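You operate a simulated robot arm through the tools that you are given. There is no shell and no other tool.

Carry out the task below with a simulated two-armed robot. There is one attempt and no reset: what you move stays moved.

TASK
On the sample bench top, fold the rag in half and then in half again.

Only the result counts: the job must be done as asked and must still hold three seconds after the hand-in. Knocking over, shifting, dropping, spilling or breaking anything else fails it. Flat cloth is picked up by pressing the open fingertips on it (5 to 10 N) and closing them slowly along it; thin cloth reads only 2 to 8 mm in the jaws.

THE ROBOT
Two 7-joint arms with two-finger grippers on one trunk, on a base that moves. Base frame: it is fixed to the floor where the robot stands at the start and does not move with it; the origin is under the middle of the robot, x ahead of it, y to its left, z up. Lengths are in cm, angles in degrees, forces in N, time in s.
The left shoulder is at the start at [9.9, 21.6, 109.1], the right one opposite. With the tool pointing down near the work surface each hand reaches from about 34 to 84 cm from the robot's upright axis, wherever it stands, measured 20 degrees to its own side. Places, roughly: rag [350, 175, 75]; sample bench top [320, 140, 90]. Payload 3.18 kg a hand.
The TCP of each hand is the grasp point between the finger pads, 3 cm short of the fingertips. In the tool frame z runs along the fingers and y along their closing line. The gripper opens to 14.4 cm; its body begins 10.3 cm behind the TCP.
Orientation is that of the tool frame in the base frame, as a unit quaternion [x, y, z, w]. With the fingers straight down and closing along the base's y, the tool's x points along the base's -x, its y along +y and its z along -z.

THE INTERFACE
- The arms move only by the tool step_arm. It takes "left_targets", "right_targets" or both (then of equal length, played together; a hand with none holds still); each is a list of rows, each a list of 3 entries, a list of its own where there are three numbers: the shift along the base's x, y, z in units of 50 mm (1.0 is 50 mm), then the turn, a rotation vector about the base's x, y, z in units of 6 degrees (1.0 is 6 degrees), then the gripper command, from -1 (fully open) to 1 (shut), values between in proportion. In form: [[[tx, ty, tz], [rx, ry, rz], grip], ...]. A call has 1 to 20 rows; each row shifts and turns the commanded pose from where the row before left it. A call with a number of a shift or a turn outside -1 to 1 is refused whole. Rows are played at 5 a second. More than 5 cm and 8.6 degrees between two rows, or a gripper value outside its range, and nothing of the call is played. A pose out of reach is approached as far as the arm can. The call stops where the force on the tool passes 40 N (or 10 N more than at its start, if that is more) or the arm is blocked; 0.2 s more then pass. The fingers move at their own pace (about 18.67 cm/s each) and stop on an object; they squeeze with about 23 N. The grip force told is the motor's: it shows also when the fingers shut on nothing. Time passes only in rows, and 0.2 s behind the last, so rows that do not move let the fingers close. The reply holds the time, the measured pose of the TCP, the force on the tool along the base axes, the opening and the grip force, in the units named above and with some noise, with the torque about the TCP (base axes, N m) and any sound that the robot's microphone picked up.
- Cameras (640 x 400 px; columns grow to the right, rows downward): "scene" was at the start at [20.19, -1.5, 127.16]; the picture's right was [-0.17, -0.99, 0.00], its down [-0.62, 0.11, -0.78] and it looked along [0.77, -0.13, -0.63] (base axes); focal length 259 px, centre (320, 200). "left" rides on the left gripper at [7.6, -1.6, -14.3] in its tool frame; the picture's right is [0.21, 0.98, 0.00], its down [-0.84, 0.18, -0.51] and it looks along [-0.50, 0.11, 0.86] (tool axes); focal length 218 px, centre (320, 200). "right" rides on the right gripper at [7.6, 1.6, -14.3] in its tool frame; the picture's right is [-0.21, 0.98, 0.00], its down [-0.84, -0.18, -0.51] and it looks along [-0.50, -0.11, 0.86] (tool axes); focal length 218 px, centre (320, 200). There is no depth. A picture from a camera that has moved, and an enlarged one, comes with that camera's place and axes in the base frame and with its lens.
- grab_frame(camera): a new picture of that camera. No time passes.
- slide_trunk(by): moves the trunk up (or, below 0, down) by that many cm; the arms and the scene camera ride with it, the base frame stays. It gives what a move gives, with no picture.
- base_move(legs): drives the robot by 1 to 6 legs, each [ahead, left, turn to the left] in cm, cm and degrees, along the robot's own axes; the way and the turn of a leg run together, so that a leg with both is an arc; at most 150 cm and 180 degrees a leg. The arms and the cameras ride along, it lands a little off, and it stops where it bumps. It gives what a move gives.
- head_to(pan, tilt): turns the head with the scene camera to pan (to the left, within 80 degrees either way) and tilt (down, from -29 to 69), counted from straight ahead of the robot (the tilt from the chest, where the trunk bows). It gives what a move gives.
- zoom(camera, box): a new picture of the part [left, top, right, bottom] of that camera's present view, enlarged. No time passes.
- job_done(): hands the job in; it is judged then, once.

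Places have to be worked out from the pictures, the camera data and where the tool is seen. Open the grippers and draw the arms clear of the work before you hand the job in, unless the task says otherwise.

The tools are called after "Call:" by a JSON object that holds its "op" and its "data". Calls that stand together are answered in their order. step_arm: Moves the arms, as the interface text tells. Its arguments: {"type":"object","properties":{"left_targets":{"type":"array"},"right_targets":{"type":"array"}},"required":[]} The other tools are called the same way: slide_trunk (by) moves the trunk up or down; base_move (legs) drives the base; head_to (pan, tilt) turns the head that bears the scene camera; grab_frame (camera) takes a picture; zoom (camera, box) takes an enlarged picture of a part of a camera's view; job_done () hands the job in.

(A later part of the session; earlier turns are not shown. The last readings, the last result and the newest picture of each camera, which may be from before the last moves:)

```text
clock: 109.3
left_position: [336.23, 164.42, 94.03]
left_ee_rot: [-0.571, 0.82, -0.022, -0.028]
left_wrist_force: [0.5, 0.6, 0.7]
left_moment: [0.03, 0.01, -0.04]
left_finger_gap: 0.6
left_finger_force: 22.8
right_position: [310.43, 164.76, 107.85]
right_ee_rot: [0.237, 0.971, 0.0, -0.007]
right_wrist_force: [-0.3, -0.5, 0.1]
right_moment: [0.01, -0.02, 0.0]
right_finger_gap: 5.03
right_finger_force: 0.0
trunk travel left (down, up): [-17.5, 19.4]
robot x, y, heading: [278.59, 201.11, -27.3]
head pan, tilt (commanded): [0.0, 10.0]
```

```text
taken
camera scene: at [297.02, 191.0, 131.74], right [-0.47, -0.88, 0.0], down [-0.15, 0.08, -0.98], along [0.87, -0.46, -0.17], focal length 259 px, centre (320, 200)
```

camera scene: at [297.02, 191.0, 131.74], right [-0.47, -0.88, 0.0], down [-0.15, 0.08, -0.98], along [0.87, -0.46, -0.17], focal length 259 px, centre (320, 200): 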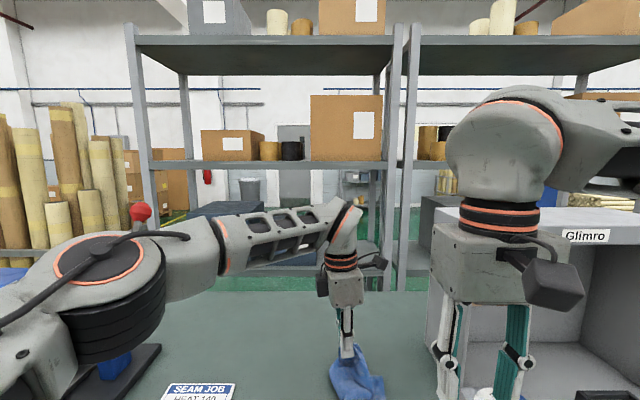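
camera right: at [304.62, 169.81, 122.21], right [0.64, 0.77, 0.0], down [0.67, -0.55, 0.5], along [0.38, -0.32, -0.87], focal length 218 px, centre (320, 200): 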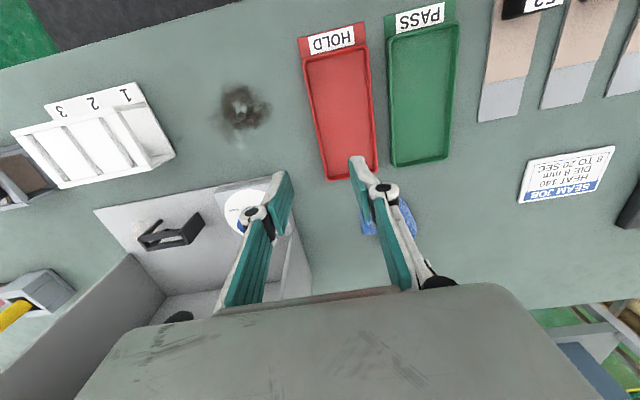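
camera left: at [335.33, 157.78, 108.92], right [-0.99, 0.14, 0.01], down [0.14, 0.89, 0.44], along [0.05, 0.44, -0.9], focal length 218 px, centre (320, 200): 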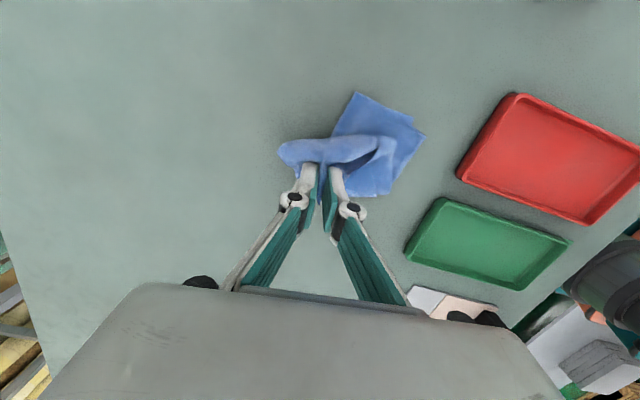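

The elbow is clear of the sealer, so this is the wrist's yaw limit when the left hand crosses over. I'll bring the hand back up-left to where it was comfortable, restoring its attitude, and then use the base to carry the cloth sideways.

Call:
{"op": "step_arm", "data": {"left_targets": [[[-0.07, 0.2, 0.3], [0.165, -0.06, -0.4], 1], [[-0.07, 0.25, 0.3], [0.165, -0.06, -0.4], 1], [[-0.07, 0.25, 0.2], [0.165, -0.06, -0.4], 1], [[-0.04, 0.25, 0.1], [0.165, -0.06, -0.4], 1], [[-0.03, 0.21, 0], [0, 0, 0], 1], [[0, 0, 0], [0, 0, 0], 1]]}}

Call:
{"op": "head_to", "data": {"pan": 0, "tilt": 40}}

Call:
{"op": "grab_frame", "data": {"camera": "scene"}}

Call:
{"op": "zoom", "data": {"camera": "scene", "box": [260, 150, 420, 260]}}

```text
clock: 110.7
left_position: [334.45, 169.95, 98.44]
left_ee_rot: [-0.496, 0.868, 0.004, 0.001]
left_wrist_force: [0.7, 0.3, -0.9]
left_moment: [0.0, 0.0, -0.02]
left_finger_gap: 0.6
left_finger_force: 22.8
right_position: [310.42, 164.76, 107.82]
right_ee_rot: [0.237, 0.971, 0.001, -0.007]
right_wrist_force: [0.4, 0.1, -0.1]
right_moment: [-0.01, 0.0, 0.01]
right_finger_gap: 5.06
right_finger_force: 0.0
trunk travel left (down, up): [-17.5, 19.4]
robot x, y, heading: [278.11, 200.95, -28.2]
head pan, tilt (commanded): [0.0, 10.0]
```

```text
clock: 111.6
left_position: [334.45, 170.09, 98.48]
left_ee_rot: [-0.497, 0.868, 0.004, 0.001]
left_wrist_force: [0.6, -0.1, 0.3]
left_moment: [0.01, 0.01, 0.0]
left_finger_gap: 0.6
left_finger_force: 22.7
right_position: [310.5, 164.68, 107.95]
right_ee_rot: [0.238, 0.971, 0.001, -0.007]
right_wrist_force: [-0.6, 0.3, -0.1]
right_moment: [-0.01, -0.02, -0.03]
right_finger_gap: 5.05
right_finger_force: 0.0
trunk travel left (down, up): [-17.5, 19.4]
robot x, y, heading: [278.44, 200.65, -27.8]
head pan, tilt (commanded): [0.0, 40.0]
```

```text
taken
camera scene: at [296.31, 191.37, 126.99], right [-0.47, -0.88, 0.0], down [-0.57, 0.3, -0.77], along [0.68, -0.36, -0.64], focal length 259 px, centre (320, 200)
```

scene: 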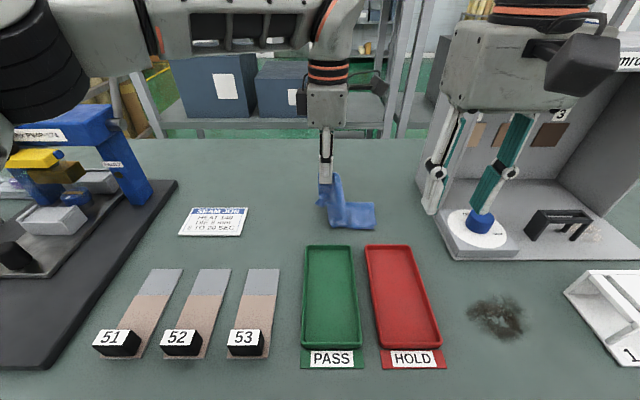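

```text
3.64 times, centred on (340, 205) of scene
camera zoom: at [296.31, 191.37, 126.99], right [-0.47, -0.88, 0.0], down [-0.57, 0.3, -0.77], along [0.68, -0.36, -0.64], focal length 942 px, centre (247, 182)
```

zoom: 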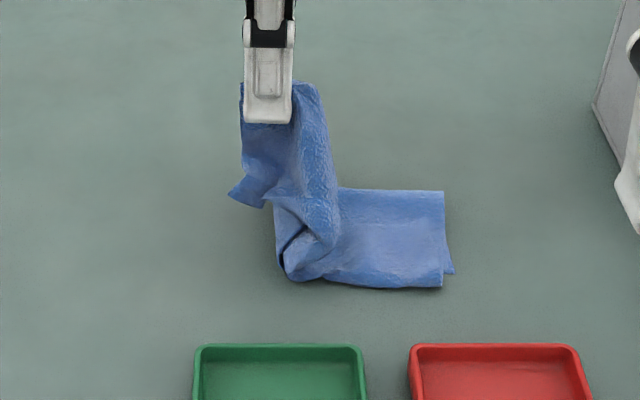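

Restored; the right half lies undisturbed with a small buckle near the fold. I'll raise 1.5 cm and shift 2 cm left to pull the raised half straight before carrying it over with the base.

Call:
{"op": "step_arm", "data": {"left_targets": [[[0.06, 0.1, 0.1], [0, 0, 0], 1], [[0.06, 0.12, 0.1], [0, 0, 0], 1], [[0.06, 0.13, 0.1], [0, 0, 0], 1], [[0, 0, 0], [0, 0, 0], 1]]}}

Call:
{"op": "zoom", "data": {"camera": "scene", "box": [260, 150, 420, 260]}}

Call:
{"op": "grab_frame", "data": {"camera": "left"}}

```text
clock: 112.6
left_position: [335.33, 171.81, 100.09]
left_ee_rot: [-0.497, 0.868, 0.003, 0.0]
left_wrist_force: [0.4, 0.0, -0.5]
left_moment: [0.01, -0.03, 0.02]
left_finger_gap: 0.6
left_finger_force: 23.0
right_position: [310.3, 164.77, 107.86]
right_ee_rot: [0.237, 0.971, 0.001, -0.007]
right_wrist_force: [0.0, -0.3, -0.4]
right_moment: [-0.01, -0.02, -0.03]
right_finger_gap: 5.06
right_finger_force: 0.1
trunk travel left (down, up): [-17.5, 19.4]
robot x, y, heading: [278.25, 200.98, -27.5]
head pan, tilt (commanded): [0.0, 40.0]
```

```text
3.64 times, centred on (340, 205) of scene
camera zoom: at [296.32, 191.35, 126.98], right [-0.47, -0.88, 0.0], down [-0.57, 0.3, -0.77], along [0.68, -0.36, -0.64], focal length 942 px, centre (247, 182)
```

zoom: 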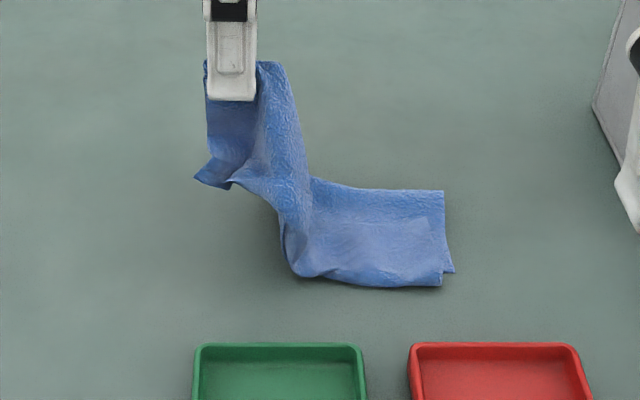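

```text
taken
camera left: at [332.74, 164.32, 114.28], right [-0.95, 0.32, 0.0], down [0.27, 0.81, 0.51], along [0.16, 0.49, -0.86], focal length 218 px, centre (320, 200)
```

left: 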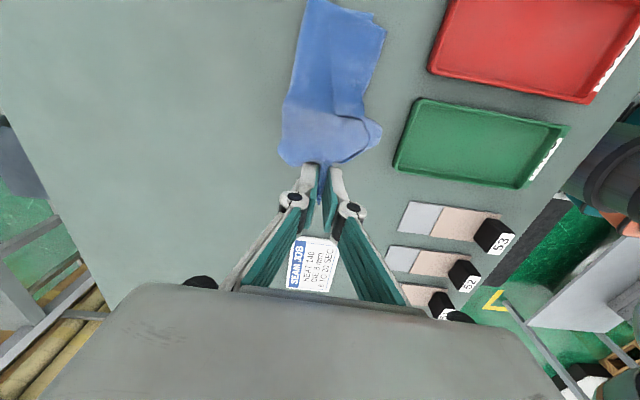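

The raised half is straight now. I'll lower the hand 1.5 cm and drive the base 9 cm to the right, so the held end moves over toward the right end with the arm in an easy pose.

Call:
{"op": "step_arm", "data": {"left_targets": [[[0, 0, -0.15], [0, 0, 0], 1], [[0, 0, -0.15], [0, 0, 0], 1], [[0, 0, 0], [0, 0, 0], 1]]}}

Call:
{"op": "base_move", "data": {"legs": [[0, -9, 0]]}}

Call:
{"op": "grab_frame", "data": {"camera": "scene"}}

Call:
{"op": "zoom", "data": {"camera": "scene", "box": [220, 140, 420, 260]}}

Call:
{"op": "grab_frame", "data": {"camera": "left"}}

```text
clock: 113.4
left_position: [335.32, 171.74, 98.59]
left_ee_rot: [-0.497, 0.868, 0.003, 0.002]
left_wrist_force: [0.0, 0.0, 0.4]
left_moment: [0.04, 0.0, 0.05]
left_finger_gap: 0.61
left_finger_force: 22.6
right_position: [310.4, 164.8, 107.96]
right_ee_rot: [0.238, 0.971, 0.001, -0.007]
right_wrist_force: [1.5, 0.2, -0.5]
right_moment: [-0.03, 0.01, 0.01]
right_finger_gap: 5.08
right_finger_force: 0.1
trunk travel left (down, up): [-17.5, 19.4]
robot x, y, heading: [278.29, 201.07, -27.9]
head pan, tilt (commanded): [0.0, 40.0]
```

```text
clock: 114.9
left_position: [331.14, 163.81, 98.56]
left_ee_rot: [-0.497, 0.868, 0.003, 0.002]
left_wrist_force: [1.1, -0.1, 0.5]
left_moment: [0.04, 0.0, 0.01]
left_finger_gap: 0.61
left_finger_force: 23.3
right_position: [306.23, 156.78, 107.89]
right_ee_rot: [0.237, 0.971, 0.001, -0.007]
right_wrist_force: [-0.5, -0.3, -1.2]
right_moment: [0.03, -0.02, -0.01]
right_finger_gap: 5.03
right_finger_force: 0.1
trunk travel left (down, up): [-17.5, 19.4]
robot x, y, heading: [274.34, 193.18, -27.6]
head pan, tilt (commanded): [0.0, 40.0]
```

```text
taken
camera scene: at [292.12, 183.43, 126.98], right [-0.47, -0.88, 0.0], down [-0.57, 0.3, -0.77], along [0.68, -0.36, -0.64], focal length 259 px, centre (320, 200)
```

scene: 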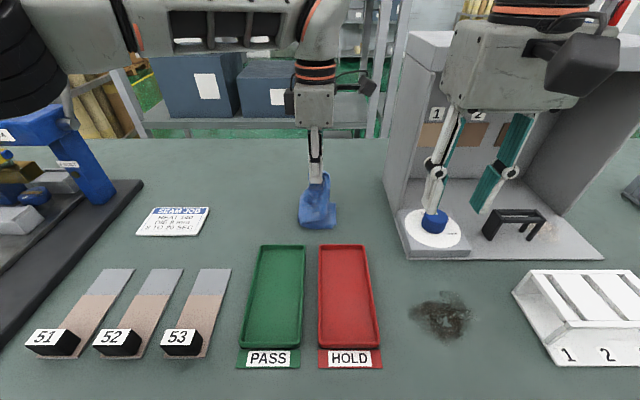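

```text
3.20 times, centred on (320, 200) of scene
camera zoom: at [292.12, 183.43, 126.98], right [-0.47, -0.88, 0.0], down [-0.57, 0.3, -0.77], along [0.68, -0.36, -0.64], focal length 829 px, centre (320, 200)
```

zoom: 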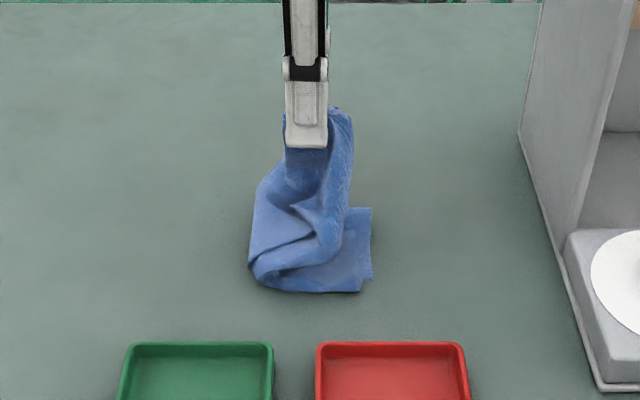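

```text
taken
camera left: at [328.59, 156.37, 112.76], right [-0.95, 0.31, 0.0], down [0.27, 0.81, 0.51], along [0.16, 0.49, -0.86], focal length 218 px, centre (320, 200)
```

left: 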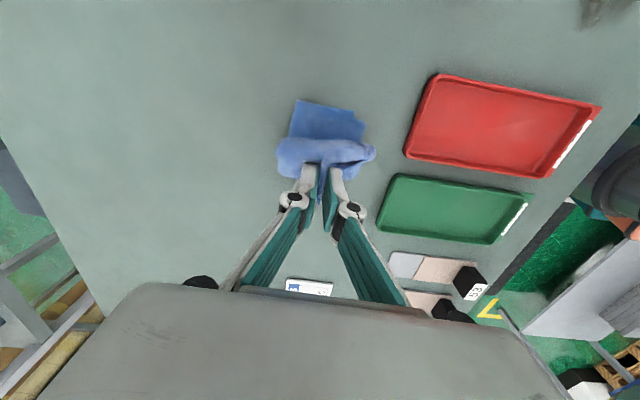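

The near corner of the end hangs loose because I gripped only the middle 4.5 cm, so folding now would tuck it under. From this base position both ends are comfortable for the left arm, so I'll lay the end back out to the left and re-grip it wider.

Call:
{"op": "step_arm", "data": {"left_targets": [[[0.097, 0.175, 0.1], [0, 0, 0], 1], [[0.097, 0.175, 0.1], [0, 0, 0], 1], [[0.121, 0.219, 0.05], [0, 0, 0], 1], [[0.121, 0.219, 0.05], [0, 0, 0], 1], [[0.121, 0.219, 0], [0, 0, 0], 1], [[0.121, 0.219, 0], [0, 0, 0], 1], [[0.121, 0.219, -0.08], [0, 0, 0], 1], [[0.121, 0.219, -0.08], [0, 0, 0], 1], [[0.121, 0.219, -0.13], [0, 0, 0], 1], [[0.121, 0.219, -0.13], [0, 0, 0], 1], [[0.106, 0.193, -0.18], [0, 0, 0], 1], [[0.106, 0.193, -0.18], [0, 0, 0], 1], [[0.097, 0.175, -0.22], [0, 0, 0], 1], [[0.097, 0.175, -0.22], [0, 0, 0], 1], [[0.073, 0.131, -0.22], [0, 0, 0], 1], [[0.073, 0.131, -0.22], [0, 0, 0], 1], [[0.024, 0.044, -0.17], [0, 0, 0], 1], [[0.024, 0.044, -0.15], [0, 0, 0], 1], [[0, 0, 0], [0, 0, 0], 1]]}}

Call:
{"op": "zoom", "data": {"camera": "scene", "box": [200, 160, 400, 260]}}

Call:
{"op": "grab_frame", "data": {"camera": "left"}}

```text
clock: 118.9
left_position: [340.02, 179.87, 90.21]
left_ee_rot: [-0.497, 0.868, 0.003, 0.001]
left_wrist_force: [-0.3, 0.1, 0.3]
left_moment: [-0.02, -0.01, 0.02]
left_finger_gap: 0.6
left_finger_force: 22.7
right_position: [306.21, 156.97, 107.85]
right_ee_rot: [0.238, 0.971, 0.0, -0.007]
right_wrist_force: [0.1, 0.3, 0.8]
right_moment: [0.02, -0.01, 0.01]
right_finger_gap: 5.03
right_finger_force: 0.0
trunk travel left (down, up): [-17.5, 19.4]
robot x, y, heading: [273.99, 192.83, -27.8]
head pan, tilt (commanded): [0.0, 40.0]
```

```text
3.20 times, centred on (300, 210) of scene
camera zoom: at [292.13, 183.47, 126.99], right [-0.47, -0.88, 0.0], down [-0.57, 0.3, -0.77], along [0.68, -0.36, -0.64], focal length 829 px, centre (384, 168)
```

zoom: 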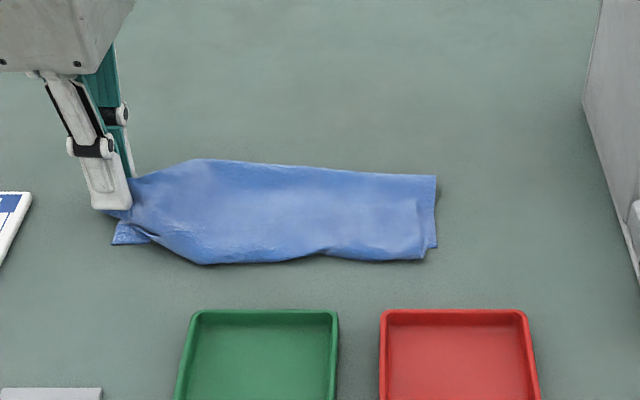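

```text
taken
camera left: at [337.4, 172.35, 104.38], right [-0.95, 0.31, 0.0], down [0.27, 0.81, 0.51], along [0.16, 0.49, -0.86], focal length 218 px, centre (320, 200)
```

left: 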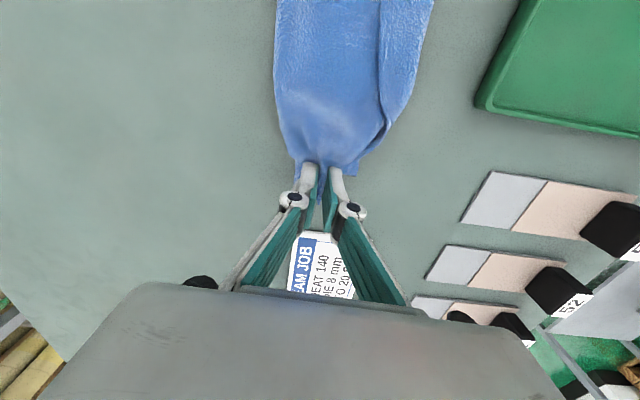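

The strip lies flat again with the right end unmoved. I'll lower to light contact and open slowly so the gathered end spreads out.

Call:
{"op": "step_arm", "data": {"left_targets": [[[0, 0, -0.1], [0, 0, 0], 1], [[0, 0, -0.08], [0, 0, 0], 1], [[0, 0, 0], [0, 0, 0], 1]]}}

```text
clock: 119.7
left_position: [340.03, 179.79, 89.31]
left_ee_rot: [-0.497, 0.867, 0.003, 0.001]
left_wrist_force: [-0.1, -0.2, 0.8]
left_moment: [0.02, 0.01, -0.01]
left_finger_gap: 0.58
left_finger_force: 22.9
right_position: [306.24, 156.89, 107.85]
right_ee_rot: [0.238, 0.971, 0.0, -0.007]
right_wrist_force: [0.2, -0.3, -0.2]
right_moment: [0.03, -0.03, 0.02]
right_finger_gap: 5.06
right_finger_force: 0.1
trunk travel left (down, up): [-17.5, 19.4]
robot x, y, heading: [274.59, 193.11, -27.9]
head pan, tilt (commanded): [0.0, 40.0]
```

Call:
{"op": "step_arm", "data": {"left_targets": [[[0, 0, -0.06], [0, 0, 0], 1], [[0, 0, 0], [0, 0, 0], 0.95], [[0, 0, 0], [0, 0, 0], 0.9], [[0, 0, 0], [0, 0, 0], 0.84], [[0, 0, 0], [0, 0, 0], 0.78], [[0, 0, 0], [0, 0, 0], 0.72], [[0, 0, 0], [0, 0, 0], 0.66], [[0, 0, 0], [0, 0, 0], 0.6], [[0, 0, 0], [0, 0, 0], 0.54], [[0, 0, 0], [0, 0, 0], 0.48], [[0, 0, 0], [0, 0, 0], 0.42], [[0, 0, 0], [0, 0, 0], 0.36], [[0, 0, 0], [0, 0, 0], 0.3], [[0, 0, 0], [0, 0, 0], 0.3]]}}

Call:
{"op": "grab_frame", "data": {"camera": "left"}}

Call:
{"op": "zoom", "data": {"camera": "scene", "box": [200, 160, 400, 260]}}

```text
clock: 122.7
left_position: [339.94, 179.81, 89.04]
left_ee_rot: [-0.497, 0.868, 0.003, 0.002]
left_wrist_force: [0.5, 0.2, 8.7]
left_moment: [-0.05, -0.03, 0.01]
left_finger_gap: 5.03
left_finger_force: 4.7
right_position: [306.31, 156.84, 107.81]
right_ee_rot: [0.238, 0.971, 0.001, -0.007]
right_wrist_force: [0.2, 0.3, 0.1]
right_moment: [-0.01, -0.02, 0.01]
right_finger_gap: 5.03
right_finger_force: 0.1
trunk travel left (down, up): [-17.5, 19.4]
robot x, y, heading: [274.44, 192.94, -28.0]
head pan, tilt (commanded): [0.0, 40.0]
```

```text
taken
camera left: at [337.33, 172.36, 103.22], right [-0.95, 0.31, 0.0], down [0.27, 0.81, 0.51], along [0.16, 0.49, -0.86], focal length 218 px, centre (320, 200)
```

left: 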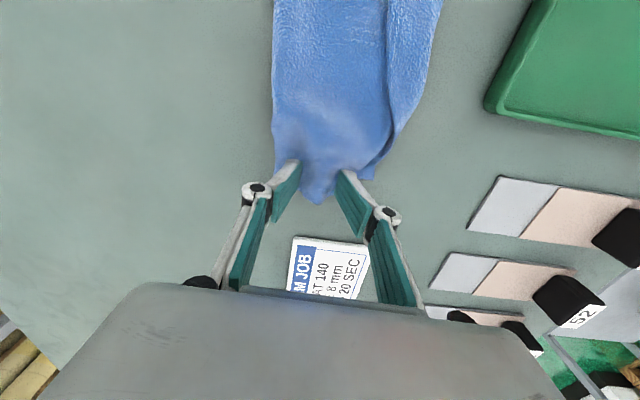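

```text
3.20 times, centred on (300, 210) of scene
camera zoom: at [292.07, 183.49, 127.0], right [-0.47, -0.88, 0.0], down [-0.57, 0.3, -0.77], along [0.68, -0.36, -0.64], focal length 829 px, centre (384, 168)
```

zoom: 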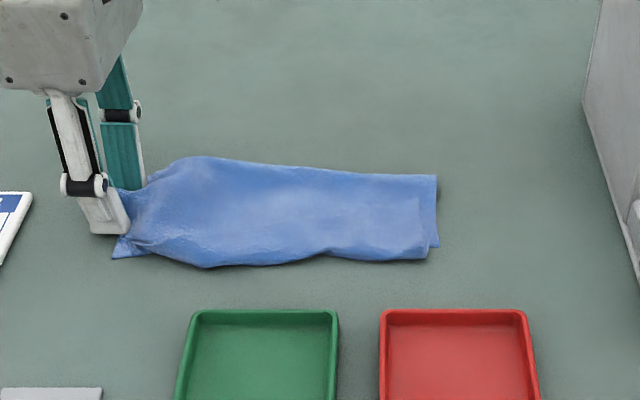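

Mostly spread; I'll keep the light pressure and open further to ~7.5 cm so the end widens back out.

Call:
{"op": "step_arm", "data": {"left_targets": [[[0, 0, 0], [0, 0, 0], 0.25], [[0, 0, 0], [0, 0, 0], 0.2], [[0, 0, 0], [0, 0, 0], 0.15], [[0, 0, 0], [0, 0, 0], 0.1], [[0, 0, 0], [0, 0, 0], 0.05], [[0, 0, 0], [0, 0, 0], 0.0], [[0, 0, 0], [0, 0, 0], -0.04], [[0, 0, 0], [0, 0, 0], -0.04]]}}

Call:
{"op": "grab_frame", "data": {"camera": "left"}}

Call:
{"op": "zoom", "data": {"camera": "scene", "box": [200, 160, 400, 260]}}

```text
clock: 124.5
left_position: [339.87, 179.75, 88.88]
left_ee_rot: [-0.498, 0.867, 0.003, 0.001]
left_wrist_force: [-1.0, 0.7, 4.0]
left_moment: [-0.07, -0.16, 0.01]
left_finger_gap: 7.55
left_finger_force: 0.3
right_position: [306.14, 156.75, 107.86]
right_ee_rot: [0.238, 0.971, 0.001, -0.008]
right_wrist_force: [0.0, -0.1, 0.1]
right_moment: [0.03, -0.01, 0.01]
right_finger_gap: 5.05
right_finger_force: 0.1
trunk travel left (down, up): [-17.5, 19.4]
robot x, y, heading: [274.61, 192.78, -28.1]
head pan, tilt (commanded): [0.0, 40.0]
```

```text
taken
camera left: at [337.35, 172.36, 103.2], right [-0.95, 0.31, 0.0], down [0.27, 0.81, 0.51], along [0.16, 0.49, -0.86], focal length 218 px, centre (320, 200)
```

left: 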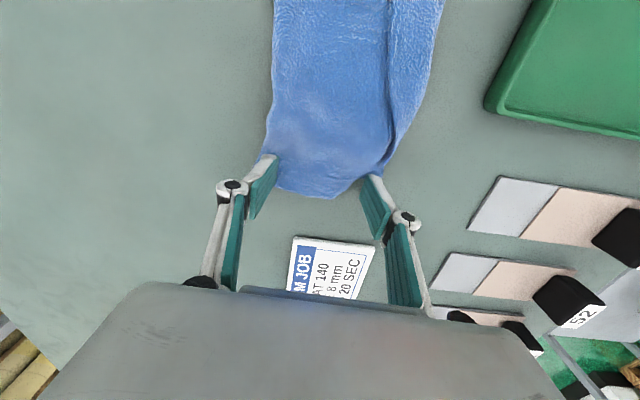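

```text
3.20 times, centred on (300, 210) of scene
camera zoom: at [292.09, 183.48, 126.99], right [-0.47, -0.88, 0.0], down [-0.57, 0.3, -0.77], along [0.68, -0.36, -0.64], focal length 829 px, centre (384, 168)
```

zoom: 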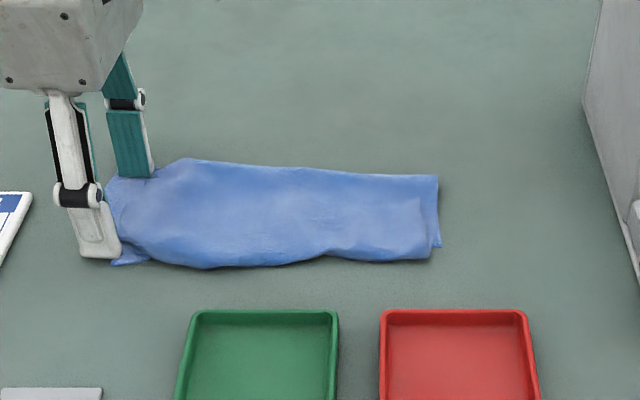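

The end is spread nearly to full width with both fingertips near its edges. From here I'll press to ~9 N and close slowly, gathering almost the whole end this time.

Call:
{"op": "step_arm", "data": {"left_targets": [[[0, 0, -0.05], [0, 0, 0], -0.04], [[0, 0, 0], [0, 0, 0], 0.0], [[0, 0, 0], [0, 0, 0], 0.04], [[0, 0, 0], [0, 0, 0], 0.08], [[0, 0, 0], [0, 0, 0], 0.12], [[0, 0, 0], [0, 0, 0], 0.16], [[0, 0, 0], [0, 0, 0], 0.2], [[0, 0, 0], [0, 0, 0], 0.24], [[0, 0, 0], [0, 0, 0], 0.28], [[0, 0, 0], [0, 0, 0], 0.32], [[0, 0, 0], [0, 0, 0], 0.36], [[0, 0, 0], [0, 0, 0], 0.4], [[0, 0, 0], [0, 0, 0], 0.44], [[0, 0, 0], [0, 0, 0], 0.48]]}}

Call:
{"op": "grab_frame", "data": {"camera": "left"}}

Call:
{"op": "zoom", "data": {"camera": "scene", "box": [200, 160, 400, 260]}}

```text
clock: 127.5
left_position: [339.79, 179.74, 88.94]
left_ee_rot: [-0.497, 0.868, 0.003, 0.003]
left_wrist_force: [0.3, -0.8, 13.7]
left_moment: [-0.06, 0.02, 0.02]
left_finger_gap: 3.98
left_finger_force: 0.0
right_position: [306.03, 156.86, 107.96]
right_ee_rot: [0.237, 0.971, 0.001, -0.006]
right_wrist_force: [-0.1, -0.2, -0.2]
right_moment: [0.0, 0.02, 0.0]
right_finger_gap: 5.05
right_finger_force: 0.1
trunk travel left (down, up): [-17.5, 19.4]
robot x, y, heading: [274.16, 193.3, -27.7]
head pan, tilt (commanded): [0.0, 40.0]
```

```text
taken
camera left: at [337.29, 172.36, 103.14], right [-0.95, 0.31, 0.0], down [0.27, 0.82, 0.51], along [0.16, 0.49, -0.86], focal length 218 px, centre (320, 200)
```

left: 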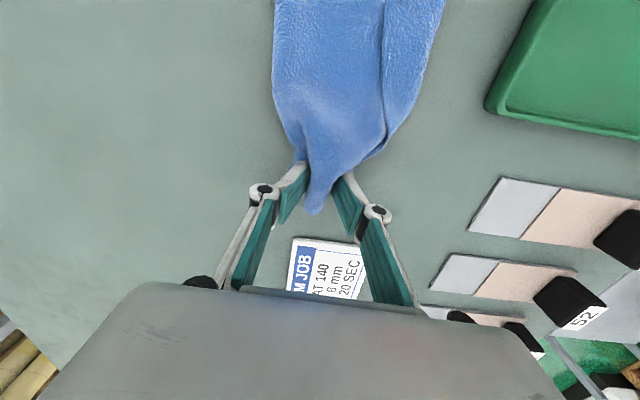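

```text
3.20 times, centred on (300, 210) of scene
camera zoom: at [291.96, 183.52, 127.04], right [-0.47, -0.88, 0.0], down [-0.57, 0.3, -0.77], along [0.68, -0.36, -0.64], focal length 829 px, centre (384, 168)
```

zoom: 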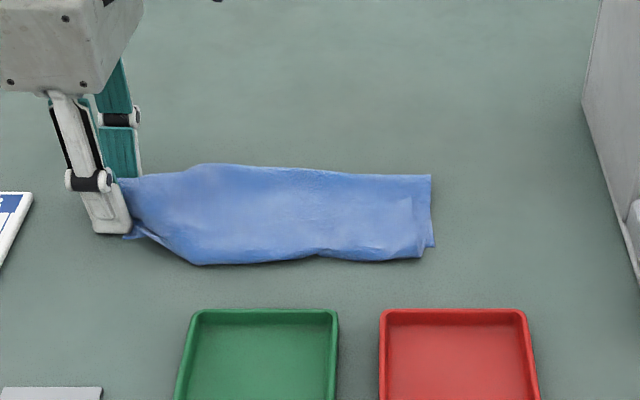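

The end is gathering symmetrically. Continue closing to full grip.

Call:
{"op": "step_arm", "data": {"left_targets": [[[0, 0, 0], [0, 0, 0], 0.52], [[0, 0, 0], [0, 0, 0], 0.56], [[0, 0, 0], [0, 0, 0], 0.6], [[0, 0, 0], [0, 0, 0], 0.64], [[0, 0, 0], [0, 0, 0], 0.68], [[0, 0, 0], [0, 0, 0], 0.72], [[0, 0, 0], [0, 0, 0], 0.76], [[0, 0, 0], [0, 0, 0], 0.8], [[0, 0, 0], [0, 0, 0], 0.84], [[0, 0, 0], [0, 0, 0], 0.88], [[0, 0, 0], [0, 0, 0], 0.92], [[0, 0, 0], [0, 0, 0], 0.96], [[0, 0, 0], [0, 0, 0], 1], [[0, 0, 0], [0, 0, 0], 1], [[0, 0, 0], [0, 0, 0], 1]]}}

Call:
{"op": "grab_frame", "data": {"camera": "left"}}

Call:
{"op": "zoom", "data": {"camera": "scene", "box": [200, 160, 400, 260]}}

```text
clock: 130.7
left_position: [339.84, 179.79, 88.85]
left_ee_rot: [-0.497, 0.868, 0.002, 0.001]
left_wrist_force: [-1.5, 2.2, 28.5]
left_moment: [0.0, -0.09, 0.02]
left_finger_gap: 0.56
left_finger_force: 23.6
right_position: [306.05, 156.99, 107.86]
right_ee_rot: [0.238, 0.971, 0.0, -0.006]
right_wrist_force: [0.8, 0.6, 0.1]
right_moment: [0.0, 0.04, 0.0]
right_finger_gap: 5.02
right_finger_force: 0.1
trunk travel left (down, up): [-17.5, 19.4]
robot x, y, heading: [274.15, 192.87, -27.8]
head pan, tilt (commanded): [0.0, 40.0]
```

```text
taken
camera left: at [337.22, 172.39, 103.13], right [-0.95, 0.31, 0.0], down [0.27, 0.82, 0.51], along [0.16, 0.49, -0.86], focal length 218 px, centre (320, 200)
```

left: 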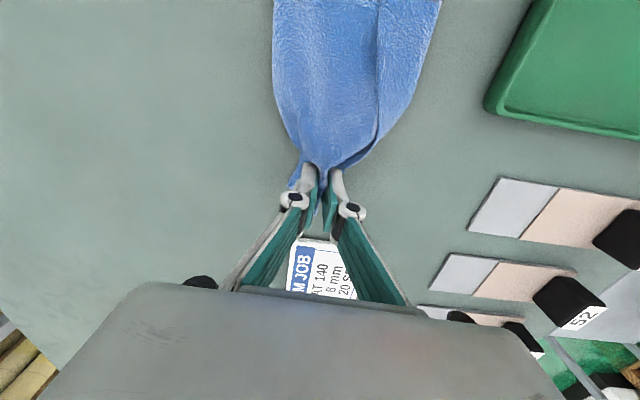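

```text
3.20 times, centred on (300, 210) of scene
camera zoom: at [291.89, 183.55, 127.04], right [-0.47, -0.88, 0.0], down [-0.57, 0.3, -0.77], along [0.68, -0.36, -0.64], focal length 829 px, centre (384, 168)
```

zoom: 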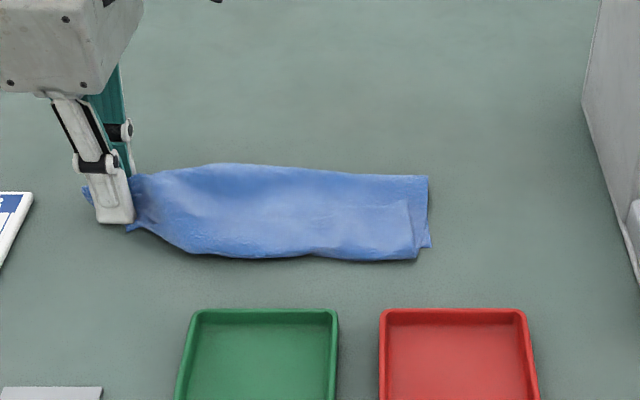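

Symmetric gather, 5.6 mm in the jaw. Lift 5 cm and check that both layers follow.

Call:
{"op": "step_arm", "data": {"left_targets": [[[0, 0, 0.1], [0, 0, 0], 1], [[0, 0, 0.15], [0, 0, 0], 1], [[0, 0, 0.15], [0, 0, 0], 1], [[0.0, 0.0, 0.2], [0, 0, 0], 1], [[0, 0, 0.2], [0, 0, 0], 1], [[0, 0, 0.2], [0, 0, 0], 1], [[0, 0, 0], [0, 0, 0], 1]]}}

Call:
{"op": "grab_frame", "data": {"camera": "left"}}

Call:
{"op": "zoom", "data": {"camera": "scene", "box": [200, 160, 400, 260]}}

```text
clock: 132.3
left_position: [340.04, 179.84, 93.63]
left_ee_rot: [-0.497, 0.868, 0.003, 0.001]
left_wrist_force: [0.3, 0.0, -0.1]
left_moment: [-0.02, 0.0, -0.01]
left_finger_gap: 0.52
left_finger_force: 23.3
right_position: [306.29, 156.9, 107.77]
right_ee_rot: [0.237, 0.972, 0.001, -0.006]
right_wrist_force: [-0.2, 0.4, -0.1]
right_moment: [-0.01, 0.02, -0.04]
right_finger_gap: 5.05
right_finger_force: 0.1
trunk travel left (down, up): [-17.5, 19.4]
robot x, y, heading: [274.28, 193.1, -27.8]
head pan, tilt (commanded): [0.0, 40.0]
```

```text
taken
camera left: at [337.38, 172.35, 107.88], right [-0.95, 0.31, 0.0], down [0.27, 0.81, 0.51], along [0.16, 0.49, -0.86], focal length 218 px, centre (320, 200)
```

left: 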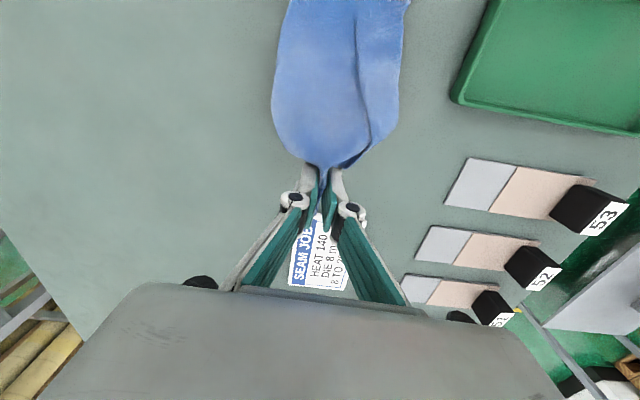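

```text
3.20 times, centred on (300, 210) of scene
camera zoom: at [292.16, 183.47, 126.97], right [-0.47, -0.88, 0.0], down [-0.57, 0.3, -0.77], along [0.68, -0.36, -0.64], focal length 829 px, centre (384, 168)
```

zoom: 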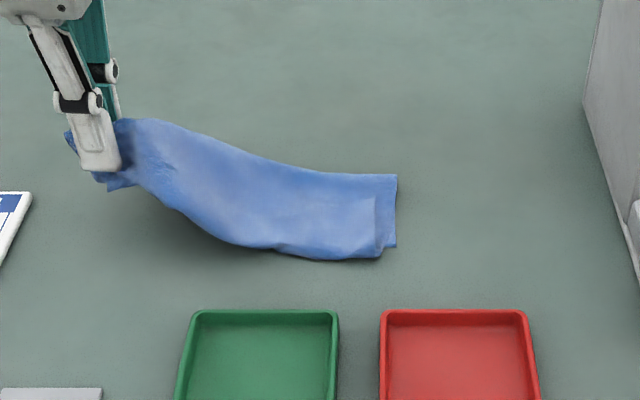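

Both layers rise evenly this time. The right end is now centred at about [330.4,162.7]; I'll carry the end along an arc toward [331,163.7] — first half.

Call:
{"op": "step_arm", "data": {"left_targets": [[[-0.073, -0.131, 0.19], [0, 0, 0], 1], [[-0.073, -0.131, 0.19], [0, 0, 0], 1], [[-0.098, -0.174, 0.17], [0, 0, 0], 1], [[-0.098, -0.174, 0.17], [0, 0, 0], 1], [[-0.098, -0.174, 0.1], [0, 0, 0], 1], [[-0.098, -0.174, 0.1], [0, 0, 0], 1], [[-0.098, -0.174, 0.06], [0, 0, 0], 1], [[-0.098, -0.174, 0.06], [0, 0, 0], 1], [[-0.098, -0.174, 0], [0, 0, 0], 1], [[-0.098, -0.174, 0], [0, 0, 0], 1], [[0, 0, 0], [0, 0, 0], 1]]}}

Call:
{"op": "zoom", "data": {"camera": "scene", "box": [220, 140, 400, 260]}}

Call:
{"op": "grab_frame", "data": {"camera": "left"}}

```text
clock: 134.7
left_position: [335.37, 171.46, 98.9]
left_ee_rot: [-0.498, 0.867, 0.004, 0.001]
left_wrist_force: [0.9, -0.1, -0.1]
left_moment: [0.0, 0.01, -0.02]
left_finger_gap: 0.5
left_finger_force: 23.3
right_position: [306.21, 156.94, 107.82]
right_ee_rot: [0.238, 0.971, 0.001, -0.007]
right_wrist_force: [0.4, -0.5, -1.1]
right_moment: [0.02, -0.04, 0.01]
right_finger_gap: 5.03
right_finger_force: 0.1
trunk travel left (down, up): [-17.5, 19.4]
robot x, y, heading: [274.07, 192.96, -28.0]
head pan, tilt (commanded): [0.0, 40.0]
```

```text
3.33 times, centred on (310, 200) of scene
camera zoom: at [292.15, 183.49, 126.98], right [-0.47, -0.88, 0.0], down [-0.57, 0.3, -0.77], along [0.68, -0.36, -0.64], focal length 864 px, centre (353, 200)
```

zoom: 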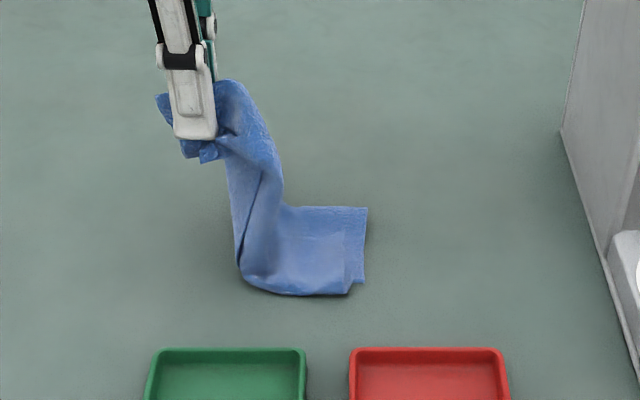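

```text
taken
camera left: at [332.77, 164.08, 113.1], right [-0.95, 0.31, 0.0], down [0.27, 0.81, 0.51], along [0.16, 0.49, -0.86], focal length 218 px, centre (320, 200)
```

left: 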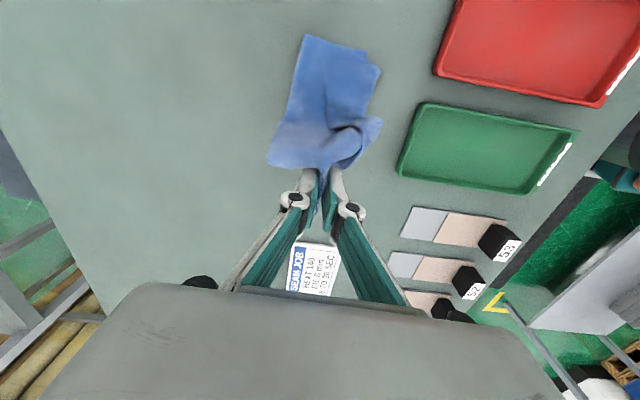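

The end sticks out ~2 cm beyond my grip and would end up folded back, so I'll lay it out again and re-grip right at the very edge, as worked well in the first fold.

Call:
{"op": "step_arm", "data": {"left_targets": [[[0.096, 0.174, 0], [0, 0, 0], 1], [[0.096, 0.174, -0.04], [0, 0, 0], 1], [[0.106, 0.191, -0.08], [0, 0, 0], 1], [[0.106, 0.191, -0.12], [0, 0, 0], 1], [[0.106, 0.191, -0.14], [0, 0, 0], 1], [[0.106, 0.191, -0.16], [0, 0, 0], 1], [[0.096, 0.174, -0.18], [0, 0, 0], 1], [[0.096, 0.174, -0.2], [0, 0, 0], 1], [[0.087, 0.157, -0.22], [0, 0, 0], 1], [[0.067, 0.122, -0.22], [0, 0, 0], 1], [[0.048, 0.087, -0.22], [0, 0, 0], 1], [[0.029, 0.052, -0.2], [0, 0, 0], 1], [[0, 0, -0.14], [0, 0, 0], 1], [[0, 0, 0], [0, 0, 0], 1]]}}

Call:
{"op": "zoom", "data": {"camera": "scene", "box": [200, 160, 400, 260]}}

```text
clock: 137.7
left_position: [340.48, 181.04, 89.28]
left_ee_rot: [-0.496, 0.868, 0.002, 0.001]
left_wrist_force: [0.4, 0.7, 1.3]
left_moment: [-0.01, -0.03, 0.0]
left_finger_gap: 0.51
left_finger_force: 22.8
right_position: [306.22, 156.9, 107.84]
right_ee_rot: [0.238, 0.971, 0.001, -0.007]
right_wrist_force: [0.3, -0.4, -0.1]
right_moment: [0.03, 0.02, 0.01]
right_finger_gap: 5.04
right_finger_force: 0.0
trunk travel left (down, up): [-17.5, 19.4]
robot x, y, heading: [274.1, 193.33, -27.9]
head pan, tilt (commanded): [0.0, 40.0]
```

```text
3.20 times, centred on (300, 210) of scene
camera zoom: at [292.13, 183.48, 126.99], right [-0.47, -0.88, 0.0], down [-0.57, 0.3, -0.77], along [0.68, -0.36, -0.64], focal length 829 px, centre (384, 168)
```

zoom: 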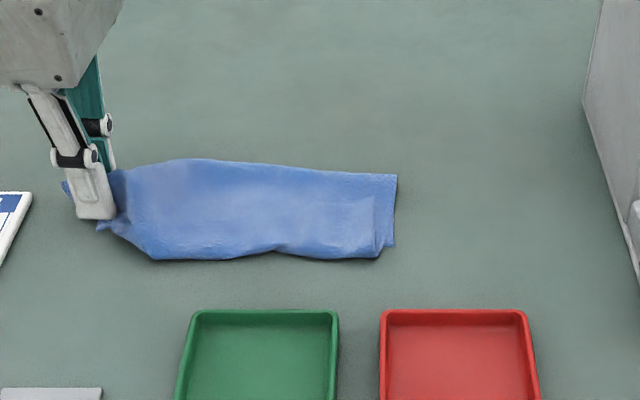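

Laid out flat again. I'll press lightly and open slowly to ~8 cm to spread the end.

Call:
{"op": "step_arm", "data": {"left_targets": [[[0, 0, -0.05], [0, 0, 0], 1], [[0, 0, 0], [0, 0, 0], 0.94], [[0, 0, 0], [0, 0, 0], 0.88], [[0, 0, 0], [0, 0, 0], 0.82], [[0, 0, 0], [0, 0, 0], 0.76], [[0, 0, 0], [0, 0, 0], 0.7], [[0, 0, 0], [0, 0, 0], 0.64], [[0, 0, 0], [0, 0, 0], 0.58], [[0, 0, 0], [0, 0, 0], 0.52], [[0, 0, 0], [0, 0, 0], 0.46], [[0, 0, 0], [0, 0, 0], 0.4], [[0, 0, 0], [0, 0, 0], 0.34], [[0, 0, 0], [0, 0, 0], 0.28], [[0, 0, 0], [0, 0, 0], 0.22], [[0, 0, 0], [0, 0, 0], 0.16], [[0, 0, 0], [0, 0, 0], 0.1], [[0, 0, 0], [0, 0, 0], 0.04], [[0, 0, 0], [0, 0, 0], -0.02], [[0, 0, 0], [0, 0, 0], -0.08], [[0, 0, 0], [0, 0, 0], -0.1]]}}

Call:
{"op": "grab_frame", "data": {"camera": "left"}}

Call:
{"op": "zoom", "data": {"camera": "scene", "box": [200, 160, 400, 260]}}

```text
clock: 141.9
left_position: [340.52, 180.94, 89.1]
left_ee_rot: [-0.497, 0.868, 0.003, 0.001]
left_wrist_force: [-0.3, 0.9, 2.1]
left_moment: [-0.02, -0.05, 0.01]
left_finger_gap: 7.93
left_finger_force: 0.1
right_position: [306.24, 157.09, 107.89]
right_ee_rot: [0.237, 0.971, 0.0, -0.007]
right_wrist_force: [0.8, -0.4, 0.4]
right_moment: [-0.01, 0.0, -0.05]
right_finger_gap: 5.03
right_finger_force: 0.1
trunk travel left (down, up): [-17.5, 19.4]
robot x, y, heading: [274.16, 192.62, -27.7]
head pan, tilt (commanded): [0.0, 40.0]
```

```text
taken
camera left: at [337.94, 173.49, 103.22], right [-0.95, 0.31, 0.0], down [0.27, 0.81, 0.51], along [0.16, 0.49, -0.86], focal length 218 px, centre (320, 200)
```

left: 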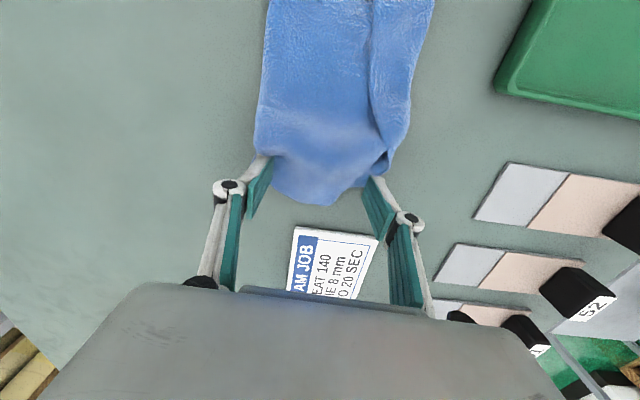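

```text
3.20 times, centred on (300, 210) of scene
camera zoom: at [292.12, 183.48, 126.98], right [-0.47, -0.88, 0.0], down [-0.57, 0.3, -0.77], along [0.68, -0.36, -0.64], focal length 829 px, centre (384, 168)
```

zoom: 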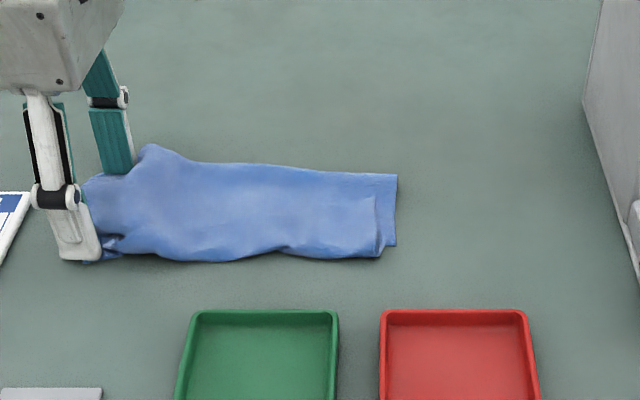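

I'll lift the left hand up 8 cm to see the end's shape clearly.

Call:
{"op": "step_arm", "data": {"left_targets": [[[0, 0, 0.1], [0, 0, 0], -0.1], [[0, 0, 0.3], [0, 0, 0], -0.1], [[0, 0, 0.6], [0, 0, 0], -0.1], [[0, 0, 0.6], [0, 0, 0], -0.1], [[0, 0, 0], [0, 0, 0], -0.1]]}}

Call:
{"op": "zoom", "data": {"camera": "left", "box": [200, 0, 480, 230]}}

Call:
{"op": "zoom", "data": {"camera": "scene", "box": [200, 170, 360, 260]}}

```text
clock: 143.1
left_position: [340.61, 181.0, 96.97]
left_ee_rot: [-0.496, 0.868, 0.003, 0.0]
left_wrist_force: [0.8, -0.2, -0.1]
left_moment: [-0.01, 0.03, 0.01]
left_finger_gap: 7.91
left_finger_force: 0.1
right_position: [306.31, 156.81, 107.8]
right_ee_rot: [0.238, 0.971, 0.001, -0.008]
right_wrist_force: [-0.4, 0.6, -0.4]
right_moment: [0.0, 0.02, -0.01]
right_finger_gap: 5.03
right_finger_force: 0.0
trunk travel left (down, up): [-17.5, 19.4]
robot x, y, heading: [274.4, 192.85, -27.8]
head pan, tilt (commanded): [0.0, 40.0]
```

```text
1.74 times, centred on (340, 115) of left
camera zoom: at [338.01, 173.48, 111.19], right [-0.95, 0.31, 0.0], down [0.27, 0.81, 0.51], along [0.16, 0.49, -0.86], focal length 380 px, centre (285, 348)
```

zoom: 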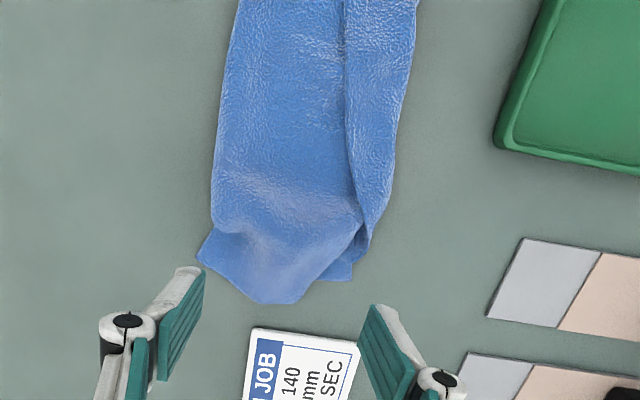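

```text
4.00 times, centred on (280, 215) of scene
camera zoom: at [292.19, 183.46, 126.96], right [-0.47, -0.88, 0.0], down [-0.57, 0.3, -0.77], along [0.68, -0.36, -0.64], focal length 1036 px, centre (480, 140)
```

zoom: 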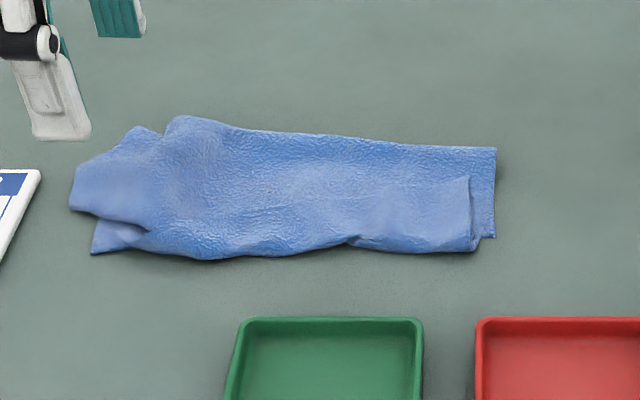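

The end got a bit irregular (tongue in the middle, near corner tucked in). I'll smooth it: close the fingers to ~1 cm in the air, press lightly near the very end, and spread them open.

Call:
{"op": "step_arm", "data": {"left_targets": [[[0.03, 0.09, 0], [0, 0, 0], 0.5], [[0.03, 0.09, 0], [0, 0, 0], 0.86], [[0, 0, -0.4], [0, 0, 0], 0.86], [[0, 0, -0.5], [0, 0, 0], 0.86], [[0, 0, -0.4], [0, 0, 0], 0.86], [[0, 0, -0.2], [0, 0, 0], 0.86], [[0, 0, -0.04], [0, 0, 0], 0.86], [[0, 0, 0], [0, 0, 0], 0.86]]}}

Call:
{"op": "grab_frame", "data": {"camera": "left"}}

```text
clock: 144.9
left_position: [340.93, 181.83, 89.31]
left_ee_rot: [-0.497, 0.868, 0.004, 0.001]
left_wrist_force: [-0.5, -0.2, 0.8]
left_moment: [-0.02, 0.0, 0.01]
left_finger_gap: 1.04
left_finger_force: 0.0
right_position: [306.22, 156.83, 107.79]
right_ee_rot: [0.238, 0.971, 0.0, -0.008]
right_wrist_force: [-0.1, 0.7, 0.5]
right_moment: [-0.01, 0.01, 0.01]
right_finger_gap: 5.04
right_finger_force: 0.0
trunk travel left (down, up): [-17.5, 19.4]
robot x, y, heading: [274.45, 193.16, -27.9]
head pan, tilt (commanded): [0.0, 40.0]
```

```text
taken
camera left: at [338.28, 174.36, 103.55], right [-0.95, 0.31, 0.0], down [0.27, 0.81, 0.51], along [0.16, 0.49, -0.86], focal length 218 px, centre (320, 200)
```

left: 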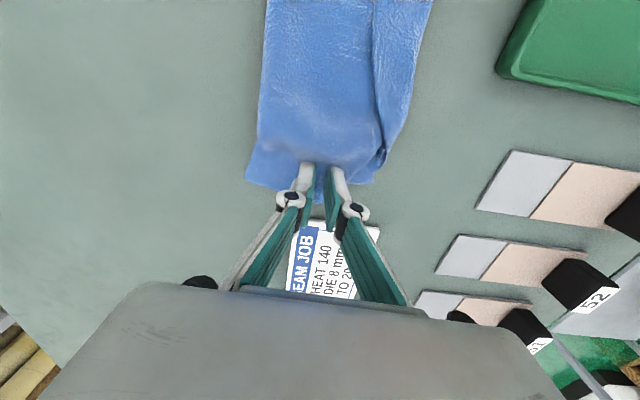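

Fingers touch the end's middle. I'll press a little and spread slowly to ~9 cm.

Call:
{"op": "step_arm", "data": {"left_targets": [[[0, 0, -0.05], [0, 0, 0], 0.86], [[0, 0, 0], [0, 0, 0], 0.8], [[0, 0, 0], [0, 0, 0], 0.74], [[0, 0, 0], [0, 0, 0], 0.68], [[0, 0, 0], [0, 0, 0], 0.62], [[0, 0, 0], [0, 0, 0], 0.56], [[0, 0, 0], [0, 0, 0], 0.5], [[0, 0, 0], [0, 0, 0], 0.44], [[0, 0, 0], [0, 0, 0], 0.38], [[0, 0, 0], [0, 0, 0], 0.32], [[0, 0, 0], [0, 0, 0], 0.26], [[0, 0, 0], [0, 0, 0], 0.2], [[0, 0, 0], [0, 0, 0], 0.14], [[0, 0, 0], [0, 0, 0], 0.08], [[0, 0, 0], [0, 0, 0], 0.02], [[0, 0, 0], [0, 0, 0], -0.04], [[0, 0, 0], [0, 0, 0], -0.1], [[0, 0, 0], [0, 0, 0], -0.16], [[0, 0, 0], [0, 0, 0], -0.22], [[0, 0, 0], [0, 0, 0], -0.22]]}}

Call:
{"op": "grab_frame", "data": {"camera": "left"}}

Call:
{"op": "zoom", "data": {"camera": "scene", "box": [200, 170, 360, 260]}}

```text
clock: 149.1
left_position: [340.91, 181.76, 89.08]
left_ee_rot: [-0.497, 0.868, 0.004, 0.001]
left_wrist_force: [-0.4, -0.2, 1.4]
left_moment: [0.0, 0.04, 0.07]
left_finger_gap: 8.79
left_finger_force: 0.0
right_position: [306.2, 156.97, 107.84]
right_ee_rot: [0.238, 0.971, 0.001, -0.007]
right_wrist_force: [-0.1, -0.3, -0.7]
right_moment: [0.01, 0.0, 0.03]
right_finger_gap: 5.05
right_finger_force: 0.1
trunk travel left (down, up): [-17.5, 19.4]
robot x, y, heading: [273.99, 193.11, -27.7]
head pan, tilt (commanded): [0.0, 40.0]
```

```text
taken
camera left: at [338.28, 174.36, 103.33], right [-0.95, 0.31, 0.0], down [0.27, 0.81, 0.51], along [0.16, 0.49, -0.86], focal length 218 px, centre (320, 200)
```

left: 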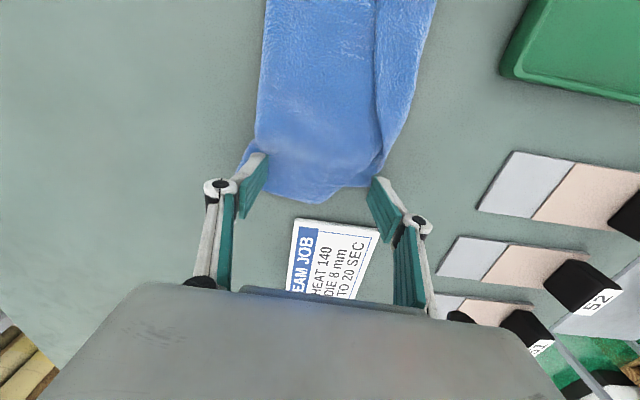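

```text
4.00 times, centred on (280, 215) of scene
camera zoom: at [292.14, 183.47, 126.98], right [-0.47, -0.88, 0.0], down [-0.57, 0.3, -0.77], along [0.68, -0.36, -0.64], focal length 1036 px, centre (480, 140)
```

zoom: 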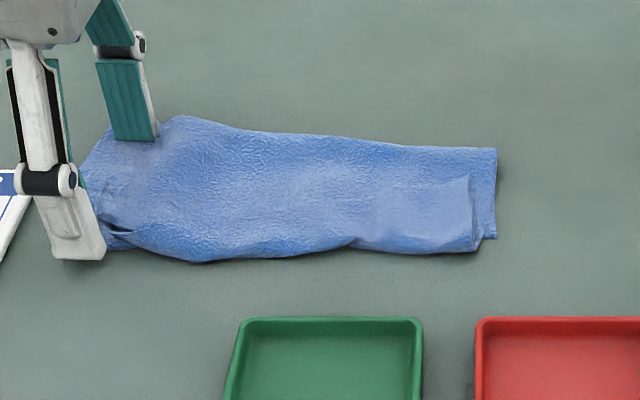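

The end is wide and fairly even again. I'll lift 1 cm, shift 0.6 cm toward the very end with ~7.3 cm opening, and press down to ~8 N.

Call:
{"op": "step_arm", "data": {"left_targets": [[[0, 0, 0.2], [0, 0, 0], -0.2], [[0.056, 0.106, 0], [0, 0, 0], -0.02], [[0, 0, -0.1], [0, 0, 0], -0.02], [[0, 0, -0.1], [0, 0, 0], -0.02], [[0, 0, -0.06], [0, 0, 0], -0.02], [[0, 0, 0], [0, 0, 0], -0.02]]}}

Call:
{"op": "grab_frame", "data": {"camera": "left"}}

```text
clock: 150.5
left_position: [341.07, 182.32, 88.93]
left_ee_rot: [-0.497, 0.868, 0.002, 0.001]
left_wrist_force: [1.8, -0.6, 12.3]
left_moment: [-0.16, -0.31, -0.02]
left_finger_gap: 7.11
left_finger_force: 7.2
right_position: [306.13, 157.02, 107.99]
right_ee_rot: [0.237, 0.971, 0.001, -0.007]
right_wrist_force: [-0.2, -0.5, 0.8]
right_moment: [-0.01, -0.05, -0.01]
right_finger_gap: 5.04
right_finger_force: 0.1
trunk travel left (down, up): [-17.5, 19.4]
robot x, y, heading: [274.22, 193.15, -27.8]
head pan, tilt (commanded): [0.0, 40.0]
```

```text
taken
camera left: at [338.49, 174.9, 103.18], right [-0.95, 0.31, 0.0], down [0.27, 0.82, 0.51], along [0.16, 0.49, -0.86], focal length 218 px, centre (320, 200)
```

left: 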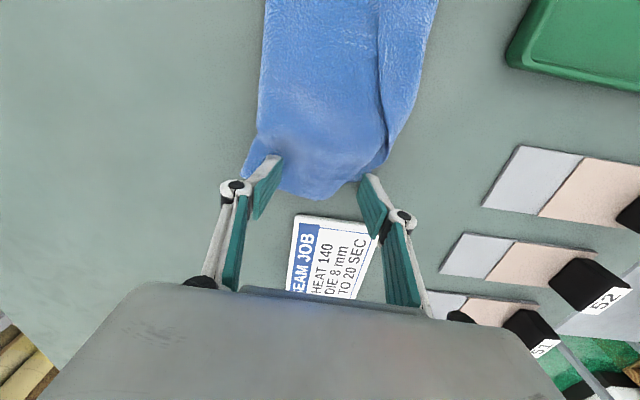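

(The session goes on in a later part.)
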